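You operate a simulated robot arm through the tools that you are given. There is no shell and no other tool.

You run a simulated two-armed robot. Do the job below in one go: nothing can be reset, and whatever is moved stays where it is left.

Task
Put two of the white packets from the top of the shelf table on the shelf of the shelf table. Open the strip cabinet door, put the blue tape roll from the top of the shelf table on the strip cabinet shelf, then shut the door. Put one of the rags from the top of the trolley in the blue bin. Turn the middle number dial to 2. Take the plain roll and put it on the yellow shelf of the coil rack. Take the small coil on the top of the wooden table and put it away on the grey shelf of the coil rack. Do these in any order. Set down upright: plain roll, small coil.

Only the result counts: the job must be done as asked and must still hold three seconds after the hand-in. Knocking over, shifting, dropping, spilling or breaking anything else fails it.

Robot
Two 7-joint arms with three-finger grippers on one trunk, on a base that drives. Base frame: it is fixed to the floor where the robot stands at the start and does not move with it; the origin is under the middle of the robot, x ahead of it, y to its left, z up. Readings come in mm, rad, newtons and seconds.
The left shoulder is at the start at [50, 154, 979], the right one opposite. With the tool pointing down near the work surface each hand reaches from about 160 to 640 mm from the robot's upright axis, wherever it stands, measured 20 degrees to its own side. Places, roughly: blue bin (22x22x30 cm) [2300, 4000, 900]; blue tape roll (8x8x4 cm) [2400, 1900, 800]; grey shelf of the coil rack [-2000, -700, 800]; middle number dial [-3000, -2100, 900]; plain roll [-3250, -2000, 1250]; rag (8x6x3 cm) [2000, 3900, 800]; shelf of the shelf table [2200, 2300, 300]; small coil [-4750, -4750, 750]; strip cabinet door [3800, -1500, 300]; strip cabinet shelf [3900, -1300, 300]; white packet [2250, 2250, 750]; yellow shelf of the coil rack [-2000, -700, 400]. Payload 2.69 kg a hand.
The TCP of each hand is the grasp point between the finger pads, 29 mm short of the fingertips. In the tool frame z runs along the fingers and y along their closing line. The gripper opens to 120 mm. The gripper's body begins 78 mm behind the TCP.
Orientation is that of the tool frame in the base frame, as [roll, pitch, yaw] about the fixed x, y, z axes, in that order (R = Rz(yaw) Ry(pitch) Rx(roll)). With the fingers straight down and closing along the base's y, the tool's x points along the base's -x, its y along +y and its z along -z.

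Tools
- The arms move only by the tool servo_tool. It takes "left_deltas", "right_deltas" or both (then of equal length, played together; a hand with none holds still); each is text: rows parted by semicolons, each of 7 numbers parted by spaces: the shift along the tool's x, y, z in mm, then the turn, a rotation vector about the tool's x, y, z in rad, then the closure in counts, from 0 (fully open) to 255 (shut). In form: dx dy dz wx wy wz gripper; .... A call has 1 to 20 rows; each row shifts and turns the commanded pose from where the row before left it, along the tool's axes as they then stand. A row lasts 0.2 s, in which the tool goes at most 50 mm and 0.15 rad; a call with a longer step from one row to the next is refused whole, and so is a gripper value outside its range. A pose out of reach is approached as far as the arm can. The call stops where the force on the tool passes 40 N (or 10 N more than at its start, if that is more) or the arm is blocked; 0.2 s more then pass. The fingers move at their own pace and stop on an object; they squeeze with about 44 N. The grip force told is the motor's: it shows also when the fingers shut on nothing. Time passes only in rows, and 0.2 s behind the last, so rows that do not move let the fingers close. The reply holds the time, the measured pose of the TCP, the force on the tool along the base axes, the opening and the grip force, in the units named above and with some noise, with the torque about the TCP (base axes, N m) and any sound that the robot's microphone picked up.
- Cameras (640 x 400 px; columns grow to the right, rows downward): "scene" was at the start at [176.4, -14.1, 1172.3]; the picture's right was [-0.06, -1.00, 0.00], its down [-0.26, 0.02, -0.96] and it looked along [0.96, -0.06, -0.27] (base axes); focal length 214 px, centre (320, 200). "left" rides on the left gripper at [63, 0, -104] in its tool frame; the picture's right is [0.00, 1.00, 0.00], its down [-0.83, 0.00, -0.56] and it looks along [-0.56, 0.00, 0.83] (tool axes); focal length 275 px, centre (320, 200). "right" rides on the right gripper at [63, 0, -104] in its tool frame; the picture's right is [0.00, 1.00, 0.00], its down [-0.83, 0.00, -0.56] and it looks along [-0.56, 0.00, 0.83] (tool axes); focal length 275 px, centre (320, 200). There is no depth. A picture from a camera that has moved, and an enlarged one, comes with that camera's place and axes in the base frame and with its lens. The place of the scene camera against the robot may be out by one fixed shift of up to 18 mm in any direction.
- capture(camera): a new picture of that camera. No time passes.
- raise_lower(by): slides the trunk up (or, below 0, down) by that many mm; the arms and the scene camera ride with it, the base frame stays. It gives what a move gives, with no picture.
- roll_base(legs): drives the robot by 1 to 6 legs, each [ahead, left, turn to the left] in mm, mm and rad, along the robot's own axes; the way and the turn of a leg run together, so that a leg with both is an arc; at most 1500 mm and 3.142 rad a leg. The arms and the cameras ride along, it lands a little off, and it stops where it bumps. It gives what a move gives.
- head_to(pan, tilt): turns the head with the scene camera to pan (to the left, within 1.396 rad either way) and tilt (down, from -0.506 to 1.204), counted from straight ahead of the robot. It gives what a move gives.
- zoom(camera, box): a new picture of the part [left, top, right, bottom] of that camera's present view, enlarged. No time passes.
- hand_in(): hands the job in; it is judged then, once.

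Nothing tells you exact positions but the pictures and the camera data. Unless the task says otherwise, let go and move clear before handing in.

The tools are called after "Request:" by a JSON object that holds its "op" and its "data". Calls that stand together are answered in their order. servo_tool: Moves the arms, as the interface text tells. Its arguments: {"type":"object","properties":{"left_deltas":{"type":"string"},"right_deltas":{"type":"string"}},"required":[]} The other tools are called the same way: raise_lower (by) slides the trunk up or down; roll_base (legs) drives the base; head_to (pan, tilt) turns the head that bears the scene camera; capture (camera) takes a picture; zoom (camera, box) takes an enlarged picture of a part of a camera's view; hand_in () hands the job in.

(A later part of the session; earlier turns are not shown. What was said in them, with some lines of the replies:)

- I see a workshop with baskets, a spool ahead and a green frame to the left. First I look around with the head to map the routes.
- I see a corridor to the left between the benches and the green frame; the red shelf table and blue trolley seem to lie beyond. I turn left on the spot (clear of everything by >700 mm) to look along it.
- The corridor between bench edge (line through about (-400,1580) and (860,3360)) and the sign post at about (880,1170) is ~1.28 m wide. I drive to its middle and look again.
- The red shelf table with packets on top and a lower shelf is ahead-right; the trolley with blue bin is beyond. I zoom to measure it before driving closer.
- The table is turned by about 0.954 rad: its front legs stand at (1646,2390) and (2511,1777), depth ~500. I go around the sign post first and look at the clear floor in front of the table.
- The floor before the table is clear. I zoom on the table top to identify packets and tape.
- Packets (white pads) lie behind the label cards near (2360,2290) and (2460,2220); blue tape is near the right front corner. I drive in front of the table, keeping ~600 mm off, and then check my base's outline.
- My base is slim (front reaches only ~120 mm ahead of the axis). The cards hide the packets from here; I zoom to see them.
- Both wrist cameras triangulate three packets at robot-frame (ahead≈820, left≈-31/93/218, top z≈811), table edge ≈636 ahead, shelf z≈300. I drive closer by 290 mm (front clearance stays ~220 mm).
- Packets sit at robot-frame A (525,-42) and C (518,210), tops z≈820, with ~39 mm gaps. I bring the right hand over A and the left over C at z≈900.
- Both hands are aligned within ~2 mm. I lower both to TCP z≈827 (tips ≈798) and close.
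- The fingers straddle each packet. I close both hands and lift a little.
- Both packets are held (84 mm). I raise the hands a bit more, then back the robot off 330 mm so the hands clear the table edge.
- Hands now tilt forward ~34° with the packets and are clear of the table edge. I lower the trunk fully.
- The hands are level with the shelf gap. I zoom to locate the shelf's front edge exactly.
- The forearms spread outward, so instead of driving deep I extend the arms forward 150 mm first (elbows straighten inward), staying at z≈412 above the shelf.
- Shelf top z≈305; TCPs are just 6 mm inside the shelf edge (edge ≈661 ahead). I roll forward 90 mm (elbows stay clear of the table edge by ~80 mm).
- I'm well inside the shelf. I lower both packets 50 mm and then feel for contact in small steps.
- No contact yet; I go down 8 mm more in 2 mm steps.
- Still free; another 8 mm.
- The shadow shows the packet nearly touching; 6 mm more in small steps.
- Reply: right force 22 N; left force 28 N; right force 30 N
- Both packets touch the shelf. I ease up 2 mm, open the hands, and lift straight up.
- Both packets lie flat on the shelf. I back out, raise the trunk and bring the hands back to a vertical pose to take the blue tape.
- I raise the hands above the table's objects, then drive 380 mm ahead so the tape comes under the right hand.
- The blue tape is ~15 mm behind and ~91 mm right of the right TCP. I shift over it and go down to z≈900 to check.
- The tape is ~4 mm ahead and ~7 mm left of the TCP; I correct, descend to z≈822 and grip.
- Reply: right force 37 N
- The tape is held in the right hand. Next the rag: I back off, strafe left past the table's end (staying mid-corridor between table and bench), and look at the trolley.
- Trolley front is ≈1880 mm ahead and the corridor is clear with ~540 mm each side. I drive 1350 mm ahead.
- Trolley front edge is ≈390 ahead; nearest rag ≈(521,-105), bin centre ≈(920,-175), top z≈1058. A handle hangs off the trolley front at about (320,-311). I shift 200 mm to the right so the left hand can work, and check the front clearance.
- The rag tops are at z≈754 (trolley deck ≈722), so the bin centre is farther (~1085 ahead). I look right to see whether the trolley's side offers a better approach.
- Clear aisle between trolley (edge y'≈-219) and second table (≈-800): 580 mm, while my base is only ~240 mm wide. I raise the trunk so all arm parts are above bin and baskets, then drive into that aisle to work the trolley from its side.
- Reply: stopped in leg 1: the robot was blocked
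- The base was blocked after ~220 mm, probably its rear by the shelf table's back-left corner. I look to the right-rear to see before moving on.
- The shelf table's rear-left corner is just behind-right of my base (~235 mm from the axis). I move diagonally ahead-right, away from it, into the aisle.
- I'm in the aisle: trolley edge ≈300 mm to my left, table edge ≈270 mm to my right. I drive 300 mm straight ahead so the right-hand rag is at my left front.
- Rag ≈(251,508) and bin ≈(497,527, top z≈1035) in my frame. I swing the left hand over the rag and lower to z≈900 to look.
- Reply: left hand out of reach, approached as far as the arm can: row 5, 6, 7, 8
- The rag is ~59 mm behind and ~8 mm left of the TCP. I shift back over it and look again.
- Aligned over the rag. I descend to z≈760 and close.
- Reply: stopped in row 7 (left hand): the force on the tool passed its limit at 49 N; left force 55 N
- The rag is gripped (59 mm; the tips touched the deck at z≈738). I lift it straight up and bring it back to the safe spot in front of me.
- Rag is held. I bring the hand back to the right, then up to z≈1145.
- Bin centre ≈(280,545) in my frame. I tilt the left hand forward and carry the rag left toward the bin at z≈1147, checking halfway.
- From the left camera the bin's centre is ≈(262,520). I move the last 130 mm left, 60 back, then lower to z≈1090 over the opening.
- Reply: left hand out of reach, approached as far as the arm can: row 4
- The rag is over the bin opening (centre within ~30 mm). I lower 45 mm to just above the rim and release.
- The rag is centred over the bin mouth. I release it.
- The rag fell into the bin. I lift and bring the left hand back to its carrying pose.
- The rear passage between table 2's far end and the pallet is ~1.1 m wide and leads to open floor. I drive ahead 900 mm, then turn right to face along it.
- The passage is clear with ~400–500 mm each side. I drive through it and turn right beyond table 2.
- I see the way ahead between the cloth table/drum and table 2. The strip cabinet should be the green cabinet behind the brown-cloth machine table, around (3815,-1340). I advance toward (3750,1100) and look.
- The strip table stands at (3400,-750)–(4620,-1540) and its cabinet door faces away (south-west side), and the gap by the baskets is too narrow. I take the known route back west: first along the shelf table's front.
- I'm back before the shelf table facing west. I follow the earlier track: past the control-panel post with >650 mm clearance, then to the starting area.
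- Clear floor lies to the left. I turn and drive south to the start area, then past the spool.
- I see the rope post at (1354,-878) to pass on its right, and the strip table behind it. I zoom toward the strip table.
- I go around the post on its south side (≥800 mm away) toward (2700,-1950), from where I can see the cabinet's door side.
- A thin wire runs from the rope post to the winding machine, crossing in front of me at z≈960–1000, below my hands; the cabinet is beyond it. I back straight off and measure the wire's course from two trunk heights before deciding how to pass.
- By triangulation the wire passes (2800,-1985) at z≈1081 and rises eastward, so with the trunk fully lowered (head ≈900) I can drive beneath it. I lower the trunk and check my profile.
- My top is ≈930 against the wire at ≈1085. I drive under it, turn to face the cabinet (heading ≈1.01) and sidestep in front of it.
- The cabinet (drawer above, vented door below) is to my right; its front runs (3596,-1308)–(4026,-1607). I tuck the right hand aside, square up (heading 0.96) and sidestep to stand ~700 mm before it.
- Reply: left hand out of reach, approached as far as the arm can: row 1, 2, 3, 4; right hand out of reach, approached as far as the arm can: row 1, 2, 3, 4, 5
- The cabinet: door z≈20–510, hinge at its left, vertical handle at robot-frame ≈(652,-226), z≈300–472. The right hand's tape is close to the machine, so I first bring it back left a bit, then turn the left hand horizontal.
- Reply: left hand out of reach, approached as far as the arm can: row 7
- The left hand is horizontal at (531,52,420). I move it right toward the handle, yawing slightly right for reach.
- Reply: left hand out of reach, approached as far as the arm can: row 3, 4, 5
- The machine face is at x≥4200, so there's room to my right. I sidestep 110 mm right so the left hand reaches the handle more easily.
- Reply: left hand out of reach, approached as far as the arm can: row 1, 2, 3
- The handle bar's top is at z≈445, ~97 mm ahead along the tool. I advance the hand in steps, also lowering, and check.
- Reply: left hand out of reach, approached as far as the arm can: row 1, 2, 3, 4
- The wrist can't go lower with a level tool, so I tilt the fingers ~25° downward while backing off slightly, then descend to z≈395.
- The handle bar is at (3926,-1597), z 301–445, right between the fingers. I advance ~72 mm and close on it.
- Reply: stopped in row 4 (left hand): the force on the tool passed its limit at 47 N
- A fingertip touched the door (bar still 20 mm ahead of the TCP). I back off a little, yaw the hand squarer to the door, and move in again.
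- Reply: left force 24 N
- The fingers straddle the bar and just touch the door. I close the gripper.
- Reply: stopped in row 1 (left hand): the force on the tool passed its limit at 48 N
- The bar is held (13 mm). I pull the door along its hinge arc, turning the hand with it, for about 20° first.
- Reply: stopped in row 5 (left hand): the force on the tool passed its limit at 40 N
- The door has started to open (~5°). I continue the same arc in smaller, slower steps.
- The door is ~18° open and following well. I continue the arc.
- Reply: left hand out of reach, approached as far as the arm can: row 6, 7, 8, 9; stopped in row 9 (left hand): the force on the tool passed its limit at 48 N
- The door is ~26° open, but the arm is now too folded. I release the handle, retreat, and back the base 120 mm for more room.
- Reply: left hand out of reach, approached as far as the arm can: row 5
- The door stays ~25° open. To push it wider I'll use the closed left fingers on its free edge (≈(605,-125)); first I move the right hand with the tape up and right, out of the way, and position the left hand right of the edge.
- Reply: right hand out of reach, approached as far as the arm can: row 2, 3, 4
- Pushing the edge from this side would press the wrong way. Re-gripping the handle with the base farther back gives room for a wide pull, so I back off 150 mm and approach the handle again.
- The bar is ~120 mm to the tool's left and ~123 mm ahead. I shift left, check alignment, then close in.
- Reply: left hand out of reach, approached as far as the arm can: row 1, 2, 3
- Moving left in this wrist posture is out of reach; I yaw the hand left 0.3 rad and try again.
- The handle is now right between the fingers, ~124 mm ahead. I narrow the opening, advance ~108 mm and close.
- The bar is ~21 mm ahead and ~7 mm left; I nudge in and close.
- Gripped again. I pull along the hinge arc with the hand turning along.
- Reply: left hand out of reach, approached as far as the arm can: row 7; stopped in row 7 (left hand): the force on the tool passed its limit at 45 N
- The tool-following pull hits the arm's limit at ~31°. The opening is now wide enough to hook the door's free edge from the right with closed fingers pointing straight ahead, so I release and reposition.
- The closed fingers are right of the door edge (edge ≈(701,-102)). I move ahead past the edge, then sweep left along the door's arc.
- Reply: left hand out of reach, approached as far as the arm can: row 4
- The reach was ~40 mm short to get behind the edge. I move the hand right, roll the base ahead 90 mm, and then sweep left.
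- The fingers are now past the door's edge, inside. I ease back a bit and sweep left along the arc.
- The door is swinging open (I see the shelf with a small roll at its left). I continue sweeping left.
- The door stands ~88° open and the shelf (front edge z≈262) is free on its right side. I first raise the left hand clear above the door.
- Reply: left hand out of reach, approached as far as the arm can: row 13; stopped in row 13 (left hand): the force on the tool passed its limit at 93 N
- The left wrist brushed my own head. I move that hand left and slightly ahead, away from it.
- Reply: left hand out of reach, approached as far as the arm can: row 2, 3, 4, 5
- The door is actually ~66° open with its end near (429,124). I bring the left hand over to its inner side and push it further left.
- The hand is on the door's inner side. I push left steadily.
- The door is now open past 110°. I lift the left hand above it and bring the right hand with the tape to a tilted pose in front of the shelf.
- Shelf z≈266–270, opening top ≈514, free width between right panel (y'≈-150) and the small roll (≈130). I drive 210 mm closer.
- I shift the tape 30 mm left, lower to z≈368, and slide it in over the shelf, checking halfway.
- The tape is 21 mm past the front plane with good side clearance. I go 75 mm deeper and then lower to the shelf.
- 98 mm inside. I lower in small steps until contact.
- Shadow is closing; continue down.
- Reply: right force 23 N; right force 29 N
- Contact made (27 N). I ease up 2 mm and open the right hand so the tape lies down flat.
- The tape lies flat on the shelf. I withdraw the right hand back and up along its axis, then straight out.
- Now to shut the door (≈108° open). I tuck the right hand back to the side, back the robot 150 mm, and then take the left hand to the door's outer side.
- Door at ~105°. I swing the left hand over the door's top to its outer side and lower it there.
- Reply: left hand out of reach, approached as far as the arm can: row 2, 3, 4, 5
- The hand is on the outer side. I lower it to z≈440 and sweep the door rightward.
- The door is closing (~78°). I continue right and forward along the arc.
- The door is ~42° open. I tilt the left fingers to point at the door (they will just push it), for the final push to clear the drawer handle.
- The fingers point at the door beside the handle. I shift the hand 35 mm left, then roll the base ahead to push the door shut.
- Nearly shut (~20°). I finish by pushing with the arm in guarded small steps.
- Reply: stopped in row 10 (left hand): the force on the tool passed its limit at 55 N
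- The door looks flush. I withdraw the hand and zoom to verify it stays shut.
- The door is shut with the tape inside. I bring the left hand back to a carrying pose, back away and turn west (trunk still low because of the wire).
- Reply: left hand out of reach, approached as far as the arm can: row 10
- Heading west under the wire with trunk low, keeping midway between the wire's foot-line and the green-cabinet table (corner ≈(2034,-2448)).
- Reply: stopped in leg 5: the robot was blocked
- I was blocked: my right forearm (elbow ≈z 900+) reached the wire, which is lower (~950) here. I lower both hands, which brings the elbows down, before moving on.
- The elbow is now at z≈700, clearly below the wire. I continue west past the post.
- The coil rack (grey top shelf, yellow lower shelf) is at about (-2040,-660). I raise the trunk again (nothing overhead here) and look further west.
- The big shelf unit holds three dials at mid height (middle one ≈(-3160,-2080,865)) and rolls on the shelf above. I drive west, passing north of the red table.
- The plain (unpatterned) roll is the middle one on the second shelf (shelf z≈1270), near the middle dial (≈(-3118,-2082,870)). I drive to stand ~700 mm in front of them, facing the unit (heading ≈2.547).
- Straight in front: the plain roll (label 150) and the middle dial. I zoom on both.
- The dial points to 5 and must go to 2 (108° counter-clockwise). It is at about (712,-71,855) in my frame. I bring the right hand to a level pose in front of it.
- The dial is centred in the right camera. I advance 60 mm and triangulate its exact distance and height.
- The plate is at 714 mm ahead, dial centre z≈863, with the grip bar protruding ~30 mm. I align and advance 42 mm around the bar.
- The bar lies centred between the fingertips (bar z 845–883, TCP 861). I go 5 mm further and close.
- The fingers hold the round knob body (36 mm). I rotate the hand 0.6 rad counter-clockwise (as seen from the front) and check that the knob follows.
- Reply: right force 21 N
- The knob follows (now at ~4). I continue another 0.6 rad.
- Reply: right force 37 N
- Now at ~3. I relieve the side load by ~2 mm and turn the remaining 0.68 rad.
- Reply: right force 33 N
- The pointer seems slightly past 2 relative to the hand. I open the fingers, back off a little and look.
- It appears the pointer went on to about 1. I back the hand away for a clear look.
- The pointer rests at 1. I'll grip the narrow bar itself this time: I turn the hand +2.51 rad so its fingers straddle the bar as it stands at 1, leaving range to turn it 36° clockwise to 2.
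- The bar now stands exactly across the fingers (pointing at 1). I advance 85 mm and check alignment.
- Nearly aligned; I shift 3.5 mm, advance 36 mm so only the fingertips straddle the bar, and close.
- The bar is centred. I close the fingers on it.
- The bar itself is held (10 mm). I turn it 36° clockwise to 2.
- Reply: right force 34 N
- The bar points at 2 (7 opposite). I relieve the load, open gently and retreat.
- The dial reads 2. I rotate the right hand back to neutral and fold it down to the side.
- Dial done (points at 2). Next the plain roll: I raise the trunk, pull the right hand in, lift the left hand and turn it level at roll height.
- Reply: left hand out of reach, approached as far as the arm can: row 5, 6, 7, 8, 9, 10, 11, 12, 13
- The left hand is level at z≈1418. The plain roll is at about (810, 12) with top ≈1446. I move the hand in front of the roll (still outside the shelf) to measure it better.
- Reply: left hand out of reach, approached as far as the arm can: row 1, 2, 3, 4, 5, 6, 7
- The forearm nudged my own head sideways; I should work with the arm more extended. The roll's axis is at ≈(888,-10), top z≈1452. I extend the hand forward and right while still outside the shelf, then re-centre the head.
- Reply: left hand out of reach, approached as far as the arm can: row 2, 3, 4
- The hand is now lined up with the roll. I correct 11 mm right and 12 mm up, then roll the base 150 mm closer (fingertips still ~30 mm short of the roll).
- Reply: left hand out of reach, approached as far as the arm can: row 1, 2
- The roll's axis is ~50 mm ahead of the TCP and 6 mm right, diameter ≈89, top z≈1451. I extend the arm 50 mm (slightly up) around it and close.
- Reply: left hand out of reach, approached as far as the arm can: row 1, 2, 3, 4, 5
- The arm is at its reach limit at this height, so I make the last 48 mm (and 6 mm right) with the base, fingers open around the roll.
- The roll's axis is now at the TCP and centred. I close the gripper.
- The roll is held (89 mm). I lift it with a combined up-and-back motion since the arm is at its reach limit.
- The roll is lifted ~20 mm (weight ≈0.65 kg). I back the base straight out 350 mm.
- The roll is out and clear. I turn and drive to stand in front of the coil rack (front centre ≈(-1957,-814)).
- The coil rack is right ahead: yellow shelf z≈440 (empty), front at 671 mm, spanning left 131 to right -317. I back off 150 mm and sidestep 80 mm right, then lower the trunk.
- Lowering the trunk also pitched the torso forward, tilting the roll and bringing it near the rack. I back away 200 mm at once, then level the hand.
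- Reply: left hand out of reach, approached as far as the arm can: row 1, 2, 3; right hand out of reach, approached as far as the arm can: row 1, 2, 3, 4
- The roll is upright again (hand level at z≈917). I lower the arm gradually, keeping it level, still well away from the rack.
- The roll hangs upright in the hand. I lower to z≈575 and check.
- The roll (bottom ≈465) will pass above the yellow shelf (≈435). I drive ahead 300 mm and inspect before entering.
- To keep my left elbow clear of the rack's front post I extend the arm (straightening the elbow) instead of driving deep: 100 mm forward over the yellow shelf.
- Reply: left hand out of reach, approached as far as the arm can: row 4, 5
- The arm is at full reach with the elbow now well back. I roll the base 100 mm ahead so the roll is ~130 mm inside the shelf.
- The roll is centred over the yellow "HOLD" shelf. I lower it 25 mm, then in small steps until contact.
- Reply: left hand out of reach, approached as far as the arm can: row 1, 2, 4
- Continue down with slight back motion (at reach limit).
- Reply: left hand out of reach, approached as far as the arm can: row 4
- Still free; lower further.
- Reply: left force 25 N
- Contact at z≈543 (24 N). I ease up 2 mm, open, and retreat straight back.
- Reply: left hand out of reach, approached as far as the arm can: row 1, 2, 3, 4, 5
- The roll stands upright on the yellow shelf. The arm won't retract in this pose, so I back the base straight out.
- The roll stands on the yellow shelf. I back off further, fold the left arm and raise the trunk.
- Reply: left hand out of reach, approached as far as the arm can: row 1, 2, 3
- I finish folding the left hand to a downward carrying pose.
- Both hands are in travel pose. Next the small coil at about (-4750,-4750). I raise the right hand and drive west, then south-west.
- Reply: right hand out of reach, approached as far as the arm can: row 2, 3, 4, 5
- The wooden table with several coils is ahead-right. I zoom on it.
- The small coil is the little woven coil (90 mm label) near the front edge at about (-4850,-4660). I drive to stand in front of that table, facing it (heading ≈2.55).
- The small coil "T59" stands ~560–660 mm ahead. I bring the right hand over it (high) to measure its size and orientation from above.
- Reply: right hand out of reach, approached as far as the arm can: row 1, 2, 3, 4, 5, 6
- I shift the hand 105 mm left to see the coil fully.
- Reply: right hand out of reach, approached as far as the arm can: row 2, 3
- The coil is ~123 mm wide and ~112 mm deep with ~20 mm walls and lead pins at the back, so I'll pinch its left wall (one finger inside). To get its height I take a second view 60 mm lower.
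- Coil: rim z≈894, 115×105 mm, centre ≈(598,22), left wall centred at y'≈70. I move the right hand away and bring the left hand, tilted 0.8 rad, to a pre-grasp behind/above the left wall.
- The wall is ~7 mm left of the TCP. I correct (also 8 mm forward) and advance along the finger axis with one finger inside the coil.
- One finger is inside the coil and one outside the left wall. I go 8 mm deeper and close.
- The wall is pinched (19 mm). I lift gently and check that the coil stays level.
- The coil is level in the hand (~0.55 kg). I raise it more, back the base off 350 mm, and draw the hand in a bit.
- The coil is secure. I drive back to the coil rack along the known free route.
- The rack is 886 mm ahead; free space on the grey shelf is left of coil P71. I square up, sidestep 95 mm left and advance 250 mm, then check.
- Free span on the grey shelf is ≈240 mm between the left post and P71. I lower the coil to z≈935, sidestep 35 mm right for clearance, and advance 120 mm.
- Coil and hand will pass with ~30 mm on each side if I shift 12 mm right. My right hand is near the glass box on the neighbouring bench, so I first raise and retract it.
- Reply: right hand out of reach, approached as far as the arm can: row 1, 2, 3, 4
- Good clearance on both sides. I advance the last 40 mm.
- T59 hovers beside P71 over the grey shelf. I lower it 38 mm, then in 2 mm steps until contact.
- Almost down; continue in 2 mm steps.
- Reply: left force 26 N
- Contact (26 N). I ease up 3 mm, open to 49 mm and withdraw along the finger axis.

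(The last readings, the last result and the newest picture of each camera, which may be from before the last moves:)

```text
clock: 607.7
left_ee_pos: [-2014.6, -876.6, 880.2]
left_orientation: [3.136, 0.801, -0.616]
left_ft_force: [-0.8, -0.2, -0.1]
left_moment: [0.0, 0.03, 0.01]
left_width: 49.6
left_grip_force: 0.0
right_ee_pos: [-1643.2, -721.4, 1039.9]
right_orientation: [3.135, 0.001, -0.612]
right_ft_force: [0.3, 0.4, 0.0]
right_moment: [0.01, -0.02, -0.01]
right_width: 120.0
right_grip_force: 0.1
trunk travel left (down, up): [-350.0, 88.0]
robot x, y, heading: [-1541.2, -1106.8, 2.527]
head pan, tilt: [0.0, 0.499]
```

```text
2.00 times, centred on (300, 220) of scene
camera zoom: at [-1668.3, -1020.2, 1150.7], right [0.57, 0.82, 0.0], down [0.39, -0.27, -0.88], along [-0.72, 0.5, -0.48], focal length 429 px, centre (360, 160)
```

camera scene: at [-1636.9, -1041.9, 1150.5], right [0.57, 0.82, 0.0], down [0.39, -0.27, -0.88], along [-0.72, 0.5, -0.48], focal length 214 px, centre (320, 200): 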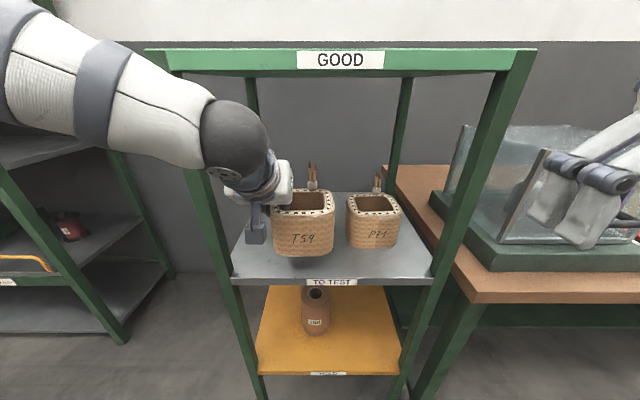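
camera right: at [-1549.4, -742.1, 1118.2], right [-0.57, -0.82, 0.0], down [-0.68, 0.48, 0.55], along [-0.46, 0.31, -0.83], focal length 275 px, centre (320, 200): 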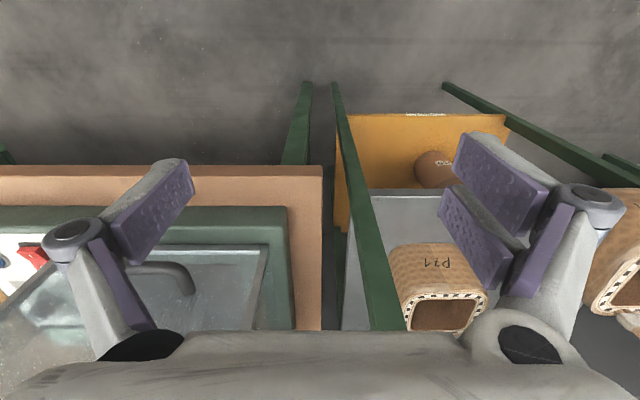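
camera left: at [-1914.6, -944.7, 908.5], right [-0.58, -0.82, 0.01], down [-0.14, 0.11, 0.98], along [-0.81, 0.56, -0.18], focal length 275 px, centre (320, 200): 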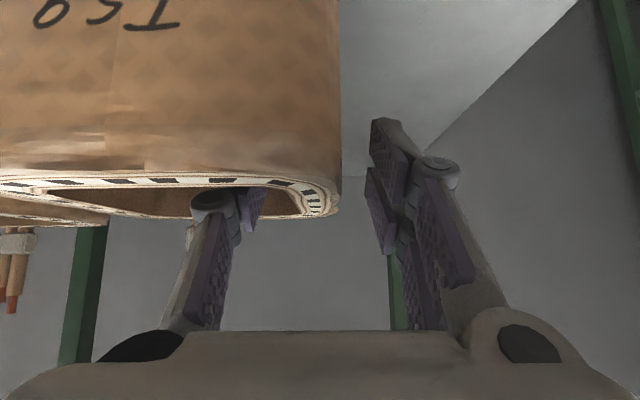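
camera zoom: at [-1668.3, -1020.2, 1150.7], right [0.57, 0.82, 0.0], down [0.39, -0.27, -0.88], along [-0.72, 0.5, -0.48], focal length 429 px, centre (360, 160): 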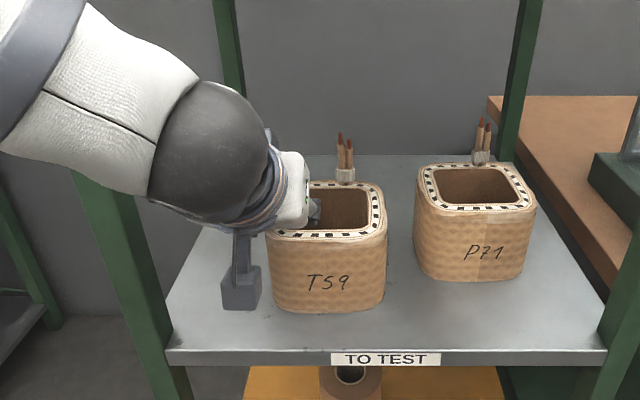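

The coil stands on the grey shelf. I withdraw the fingers along their axis.

Request:
{"op": "servo_tool", "data": {"left_deltas": "0 0 -12 0 0 0 150; 0 0 -12 0 0 0 150; 0 0 -12 0 0 0 150; 0 0 -12 0 0 0 150; 0 0 -12 0 0 0 150; 0 0 -12 0 0 0 150; 0 0 0 0 0 0 150"}}

Request:
{"op": "capture", "data": {"camera": "left"}}

Request:
{"op": "zoom", "data": {"camera": "scene", "box": [140, 120, 460, 320]}}

```text
clock: 609.3
left_ee_pos: [-1971.1, -906.5, 930.9]
left_orientation: [3.135, 0.8, -0.616]
left_ft_force: [0.6, -0.1, -1.2]
left_moment: [0.03, 0.01, -0.03]
left_width: 49.4
left_grip_force: 0.0
right_ee_pos: [-1641.8, -719.9, 1040.0]
right_orientation: [3.136, -0.001, -0.612]
right_ft_force: [-0.5, 0.6, 0.0]
right_moment: [-0.03, 0.01, -0.02]
right_width: 120.2
right_grip_force: 0.1
trunk travel left (down, up): [-350.0, 88.0]
robot x, y, heading: [-1532.3, -1107.4, 2.532]
head pan, tilt: [0.0, 0.499]
```

```text
taken
camera left: at [-1872.4, -974.0, 958.2], right [-0.58, -0.82, 0.01], down [-0.14, 0.11, 0.98], along [-0.81, 0.56, -0.18], focal length 275 px, centre (320, 200)
```

left: 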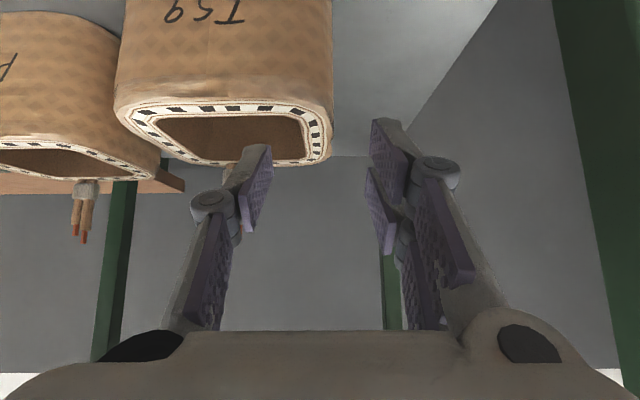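

```text
2.00 times, centred on (300, 220) of scene
camera zoom: at [-1668.3, -1020.1, 1150.7], right [0.57, 0.82, 0.0], down [0.39, -0.27, -0.88], along [-0.72, 0.5, -0.48], focal length 429 px, centre (360, 160)
```

zoom: 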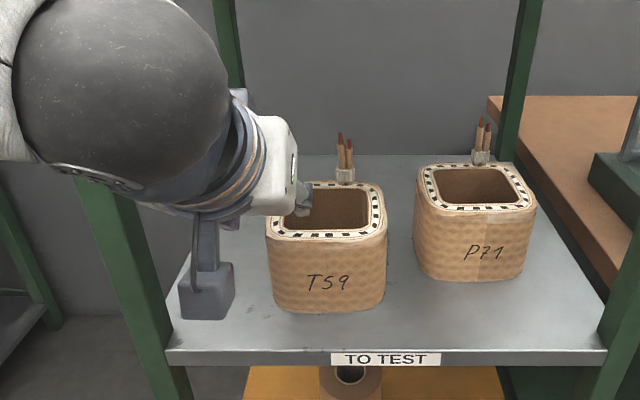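

The fingers are above the rim. I lift a little more and back the base straight out.

Request:
{"op": "servo_tool", "data": {"left_deltas": "0 0 -15 0 0 0 150; 0 0 -15 0 0 0 150; 0 0 0 0 0 0 150"}}

Request:
{"op": "roll_base", "data": {"legs": [[-450, 0, 0]]}}

Request:
{"op": "capture", "data": {"camera": "scene"}}

Request:
{"op": "zoom", "data": {"camera": "scene", "box": [230, 60, 420, 330]}}

```text
clock: 610.1
left_ee_pos: [-1955.0, -918.3, 951.0]
left_orientation: [3.132, 0.798, -0.616]
left_ft_force: [-0.2, 0.6, 0.8]
left_moment: [0.04, -0.01, 0.0]
left_width: 49.6
left_grip_force: 0.0
right_ee_pos: [-1643.6, -720.6, 1039.5]
right_orientation: [3.137, 0.0, -0.613]
right_ft_force: [0.2, 0.9, -0.5]
right_moment: [-0.04, -0.01, 0.0]
right_width: 119.9
right_grip_force: 0.1
trunk travel left (down, up): [-350.0, 88.0]
robot x, y, heading: [-1537.9, -1106.8, 2.529]
head pan, tilt: [0.0, 0.499]
```

```text
clock: 612.8
left_ee_pos: [-1586.7, -1176.4, 952.5]
left_orientation: [3.133, 0.8, -0.613]
left_ft_force: [-0.9, -0.6, -0.3]
left_moment: [0.02, 0.0, 0.01]
left_width: 49.6
left_grip_force: 0.0
right_ee_pos: [-1276.1, -976.6, 1040.6]
right_orientation: [3.137, 0.0, -0.61]
right_ft_force: [0.3, 0.5, 0.3]
right_moment: [0.04, 0.01, 0.01]
right_width: 119.8
right_grip_force: 0.1
trunk travel left (down, up): [-350.0, 88.0]
robot x, y, heading: [-1165.3, -1364.8, 2.537]
head pan, tilt: [0.0, 0.499]
```

```text
taken
camera scene: at [-1300.6, -1276.4, 1150.8], right [0.57, 0.82, 0.0], down [0.39, -0.27, -0.88], along [-0.72, 0.5, -0.48], focal length 214 px, centre (320, 200)
```

scene: 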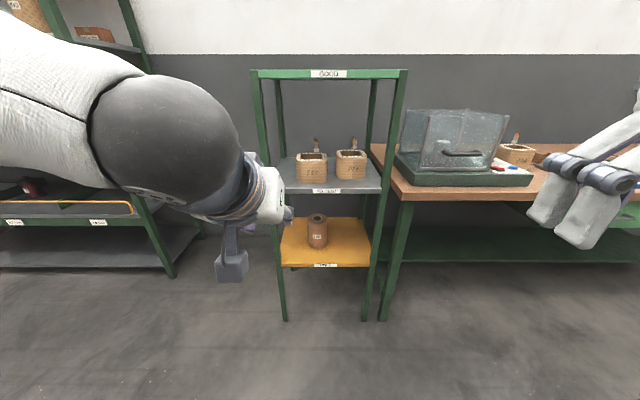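

```text
1.48 times, centred on (325, 195) of scene
camera zoom: at [-1300.6, -1276.4, 1150.8], right [0.57, 0.82, 0.0], down [0.39, -0.27, -0.88], along [-0.72, 0.5, -0.48], focal length 318 px, centre (313, 207)
```

zoom: 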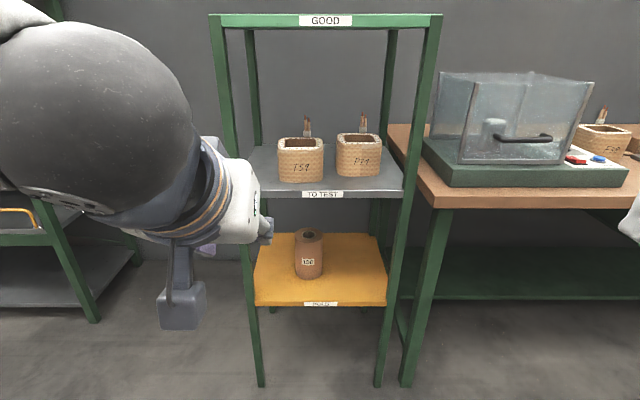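

Roll and coil stand upright in place. I check the dial once more from here.

Request:
{"op": "head_to", "data": {"pan": 1.02, "tilt": 0.15}}

Request:
{"op": "capture", "data": {"camera": "scene"}}

```text
clock: 614.1
left_ee_pos: [-1588.7, -1175.9, 950.8]
left_orientation: [3.133, 0.799, -0.615]
left_ft_force: [0.1, 0.5, 0.6]
left_moment: [0.01, -0.01, 0.0]
left_width: 49.7
left_grip_force: 0.0
right_ee_pos: [-1276.4, -975.9, 1040.2]
right_orientation: [3.137, 0.001, -0.611]
right_ft_force: [0.7, 0.3, 0.4]
right_moment: [-0.02, 0.01, 0.03]
right_width: 120.1
right_grip_force: 0.1
trunk travel left (down, up): [-350.0, 88.0]
robot x, y, heading: [-1167.3, -1365.8, 2.532]
head pan, tilt: [1.019, 0.15]
```

```text
taken
camera scene: at [-1311.2, -1365.2, 1183.1], right [-0.4, 0.92, 0.0], down [0.14, 0.06, -0.99], along [-0.91, -0.4, -0.15], focal length 214 px, centre (320, 200)
```

scene: 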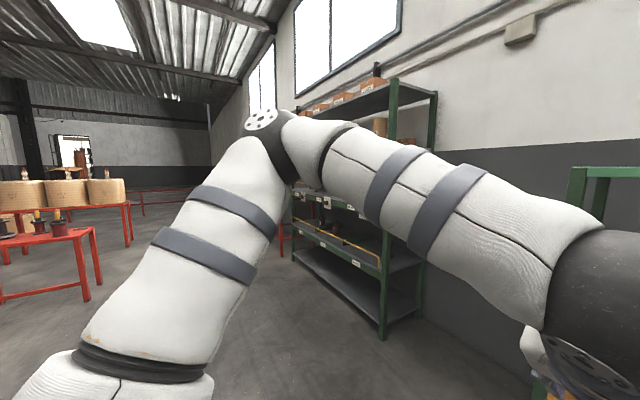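

Request:
{"op": "zoom", "data": {"camera": "scene", "box": [285, 180, 375, 240]}}

```text
6.67 times, centred on (330, 210) of scene
camera zoom: at [-1311.2, -1365.2, 1183.1], right [-0.4, 0.92, 0.0], down [0.14, 0.06, -0.99], along [-0.91, -0.4, -0.15], focal length 1430 px, centre (253, 133)
```

zoom: 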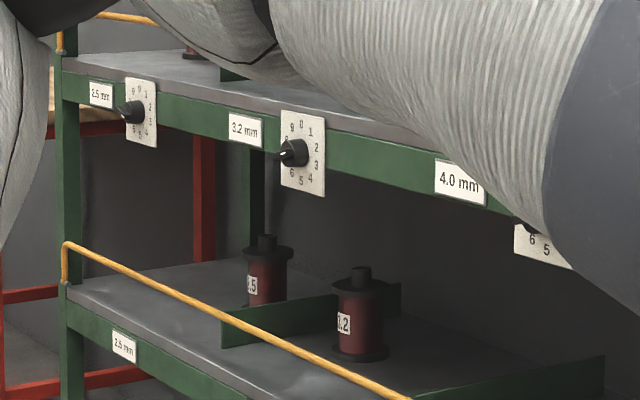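

From here the pointer's mark isn't readable, so I drive back in front of the shelf unit to read the dial frontally.

Request:
{"op": "roll_base", "data": {"legs": [[0, 0, 1.33], [1400, 0, 0], [0, 0, -1.3]]}}

Request:
{"op": "head_to", "data": {"pan": 0.0, "tilt": 0.15}}

Request:
{"op": "capture", "data": {"camera": "scene"}}

```text
clock: 627.7
left_ee_pos: [-2647.7, -2149.0, 951.2]
left_orientation: [3.134, 0.799, -0.567]
left_ft_force: [-0.1, 0.6, -0.6]
left_moment: [0.01, -0.02, -0.02]
left_width: 49.6
left_grip_force: 0.2
right_ee_pos: [-2346.2, -1936.0, 1040.2]
right_orientation: [3.138, -0.001, -0.564]
right_ft_force: [0.0, -0.9, -0.3]
right_moment: [-0.01, 0.04, -0.01]
right_width: 120.1
right_grip_force: 0.1
trunk travel left (down, up): [-350.0, 88.0]
robot x, y, heading: [-2221.2, -2316.6, 2.579]
head pan, tilt: [1.019, 0.15]
```

```text
clock: 629.0
left_ee_pos: [-2647.8, -2149.3, 950.9]
left_orientation: [3.135, 0.8, -0.567]
left_ft_force: [0.1, 0.9, 0.1]
left_moment: [0.0, 0.02, 0.01]
left_width: 49.3
left_grip_force: 0.1
right_ee_pos: [-2346.4, -1936.1, 1039.9]
right_orientation: [3.137, 0.0, -0.565]
right_ft_force: [0.5, 0.0, -0.4]
right_moment: [0.0, 0.02, 0.03]
right_width: 119.9
right_grip_force: 0.0
trunk travel left (down, up): [-350.0, 88.0]
robot x, y, heading: [-2221.7, -2317.1, 2.583]
head pan, tilt: [0.0, 0.15]
```

```text
taken
camera scene: at [-2358.7, -2236.1, 1183.1], right [0.53, 0.85, 0.0], down [0.13, -0.08, -0.99], along [-0.84, 0.52, -0.15], focal length 214 px, centre (320, 200)
```

scene: 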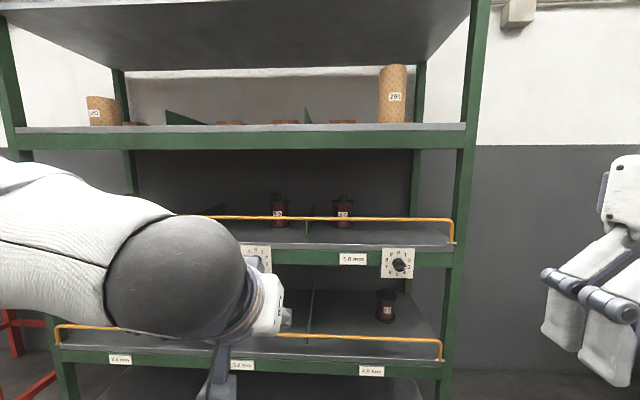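

My left hand hides the dial; I move it left.

Request:
{"op": "servo_tool", "data": {"left_deltas": "10 40 -10 0 0 0 100; 10 40 -10 0 0 0 100; 10 40 -10 0 0 0 100; 10 40 -10 0 0 0 100; 0 0 0 0 0 0 100"}}

Request:
{"op": "zoom", "data": {"camera": "scene", "box": [210, 220, 310, 300]}}

```text
clock: 630.2
left_ee_pos: [-2687.0, -2314.7, 952.7]
left_orientation: [3.131, 0.797, -0.568]
left_ft_force: [-0.9, 0.4, 0.2]
left_moment: [0.01, 0.02, -0.01]
left_width: 73.0
left_grip_force: 0.0
left hand out of reach, approached as far as the arm can: row 4
right_ee_pos: [-2347.5, -1935.0, 1040.6]
right_orientation: [3.136, -0.001, -0.564]
right_ft_force: [-0.6, -0.5, 0.6]
right_moment: [0.0, -0.02, 0.04]
right_width: 119.8
right_grip_force: 0.0
trunk travel left (down, up): [-350.0, 88.0]
robot x, y, heading: [-2221.5, -2314.5, 2.579]
head pan, tilt: [0.0, 0.15]
```

```text
5.00 times, centred on (260, 260) of scene
camera zoom: at [-2358.6, -2235.7, 1183.1], right [0.53, 0.85, 0.0], down [0.13, -0.08, -0.99], along [-0.84, 0.53, -0.15], focal length 1072 px, centre (620, -100)
```

zoom: 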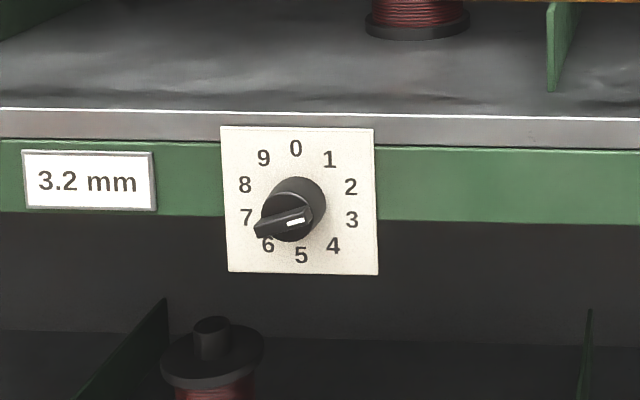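

The dial's white mark points at 2. Everything is placed: two packets on the shelf, tape in the shut cabinet, rag in the bin, roll on the yellow shelf and coil on the grey shelf; both hands are empty and clear. I hand in.

Request:
{"op": "hand_in", "data": {}}

```text
The job is handed in.
```

I handed the job in with every item done. No result came back with the hand-in, so I don't know how it was judged.

| Item | State at hand-in |
|---|---|
| Two white packets | Flat on the shelf of the shelf table |
| Blue tape roll | Flat on the strip cabinet shelf, door shut |
| Rag | Dropped into the blue bin |
| Middle number dial | Pointer at 2, read again from the front just before hand-in |
| Plain roll | Standing upright on the yellow shelf |
| Small coil | Standing upright on the grey shelf, beside the coil already there |

I checked the packets, tape, door, roll and coil in pictures after letting go. I never saw the rag inside the bin: it fell from just above the middle of the opening and was nowhere outside it afterwards.

Two contacts along the way could count against the result:
- **Near the trolley:** the base was stopped by something that was most likely the shelf table's back corner. It stopped at once and nothing on the table looked disturbed, but I couldn't tell whether the table moved by a few millimetres.
- **On the way back from the cabinet:** the robot was stopped once more, most likely by the right arm touching the wire between the rope post and the winding machine. I lowered the arms and drove clear, and the wire still looked in place.

Both hands were empty and clear at hand-in.
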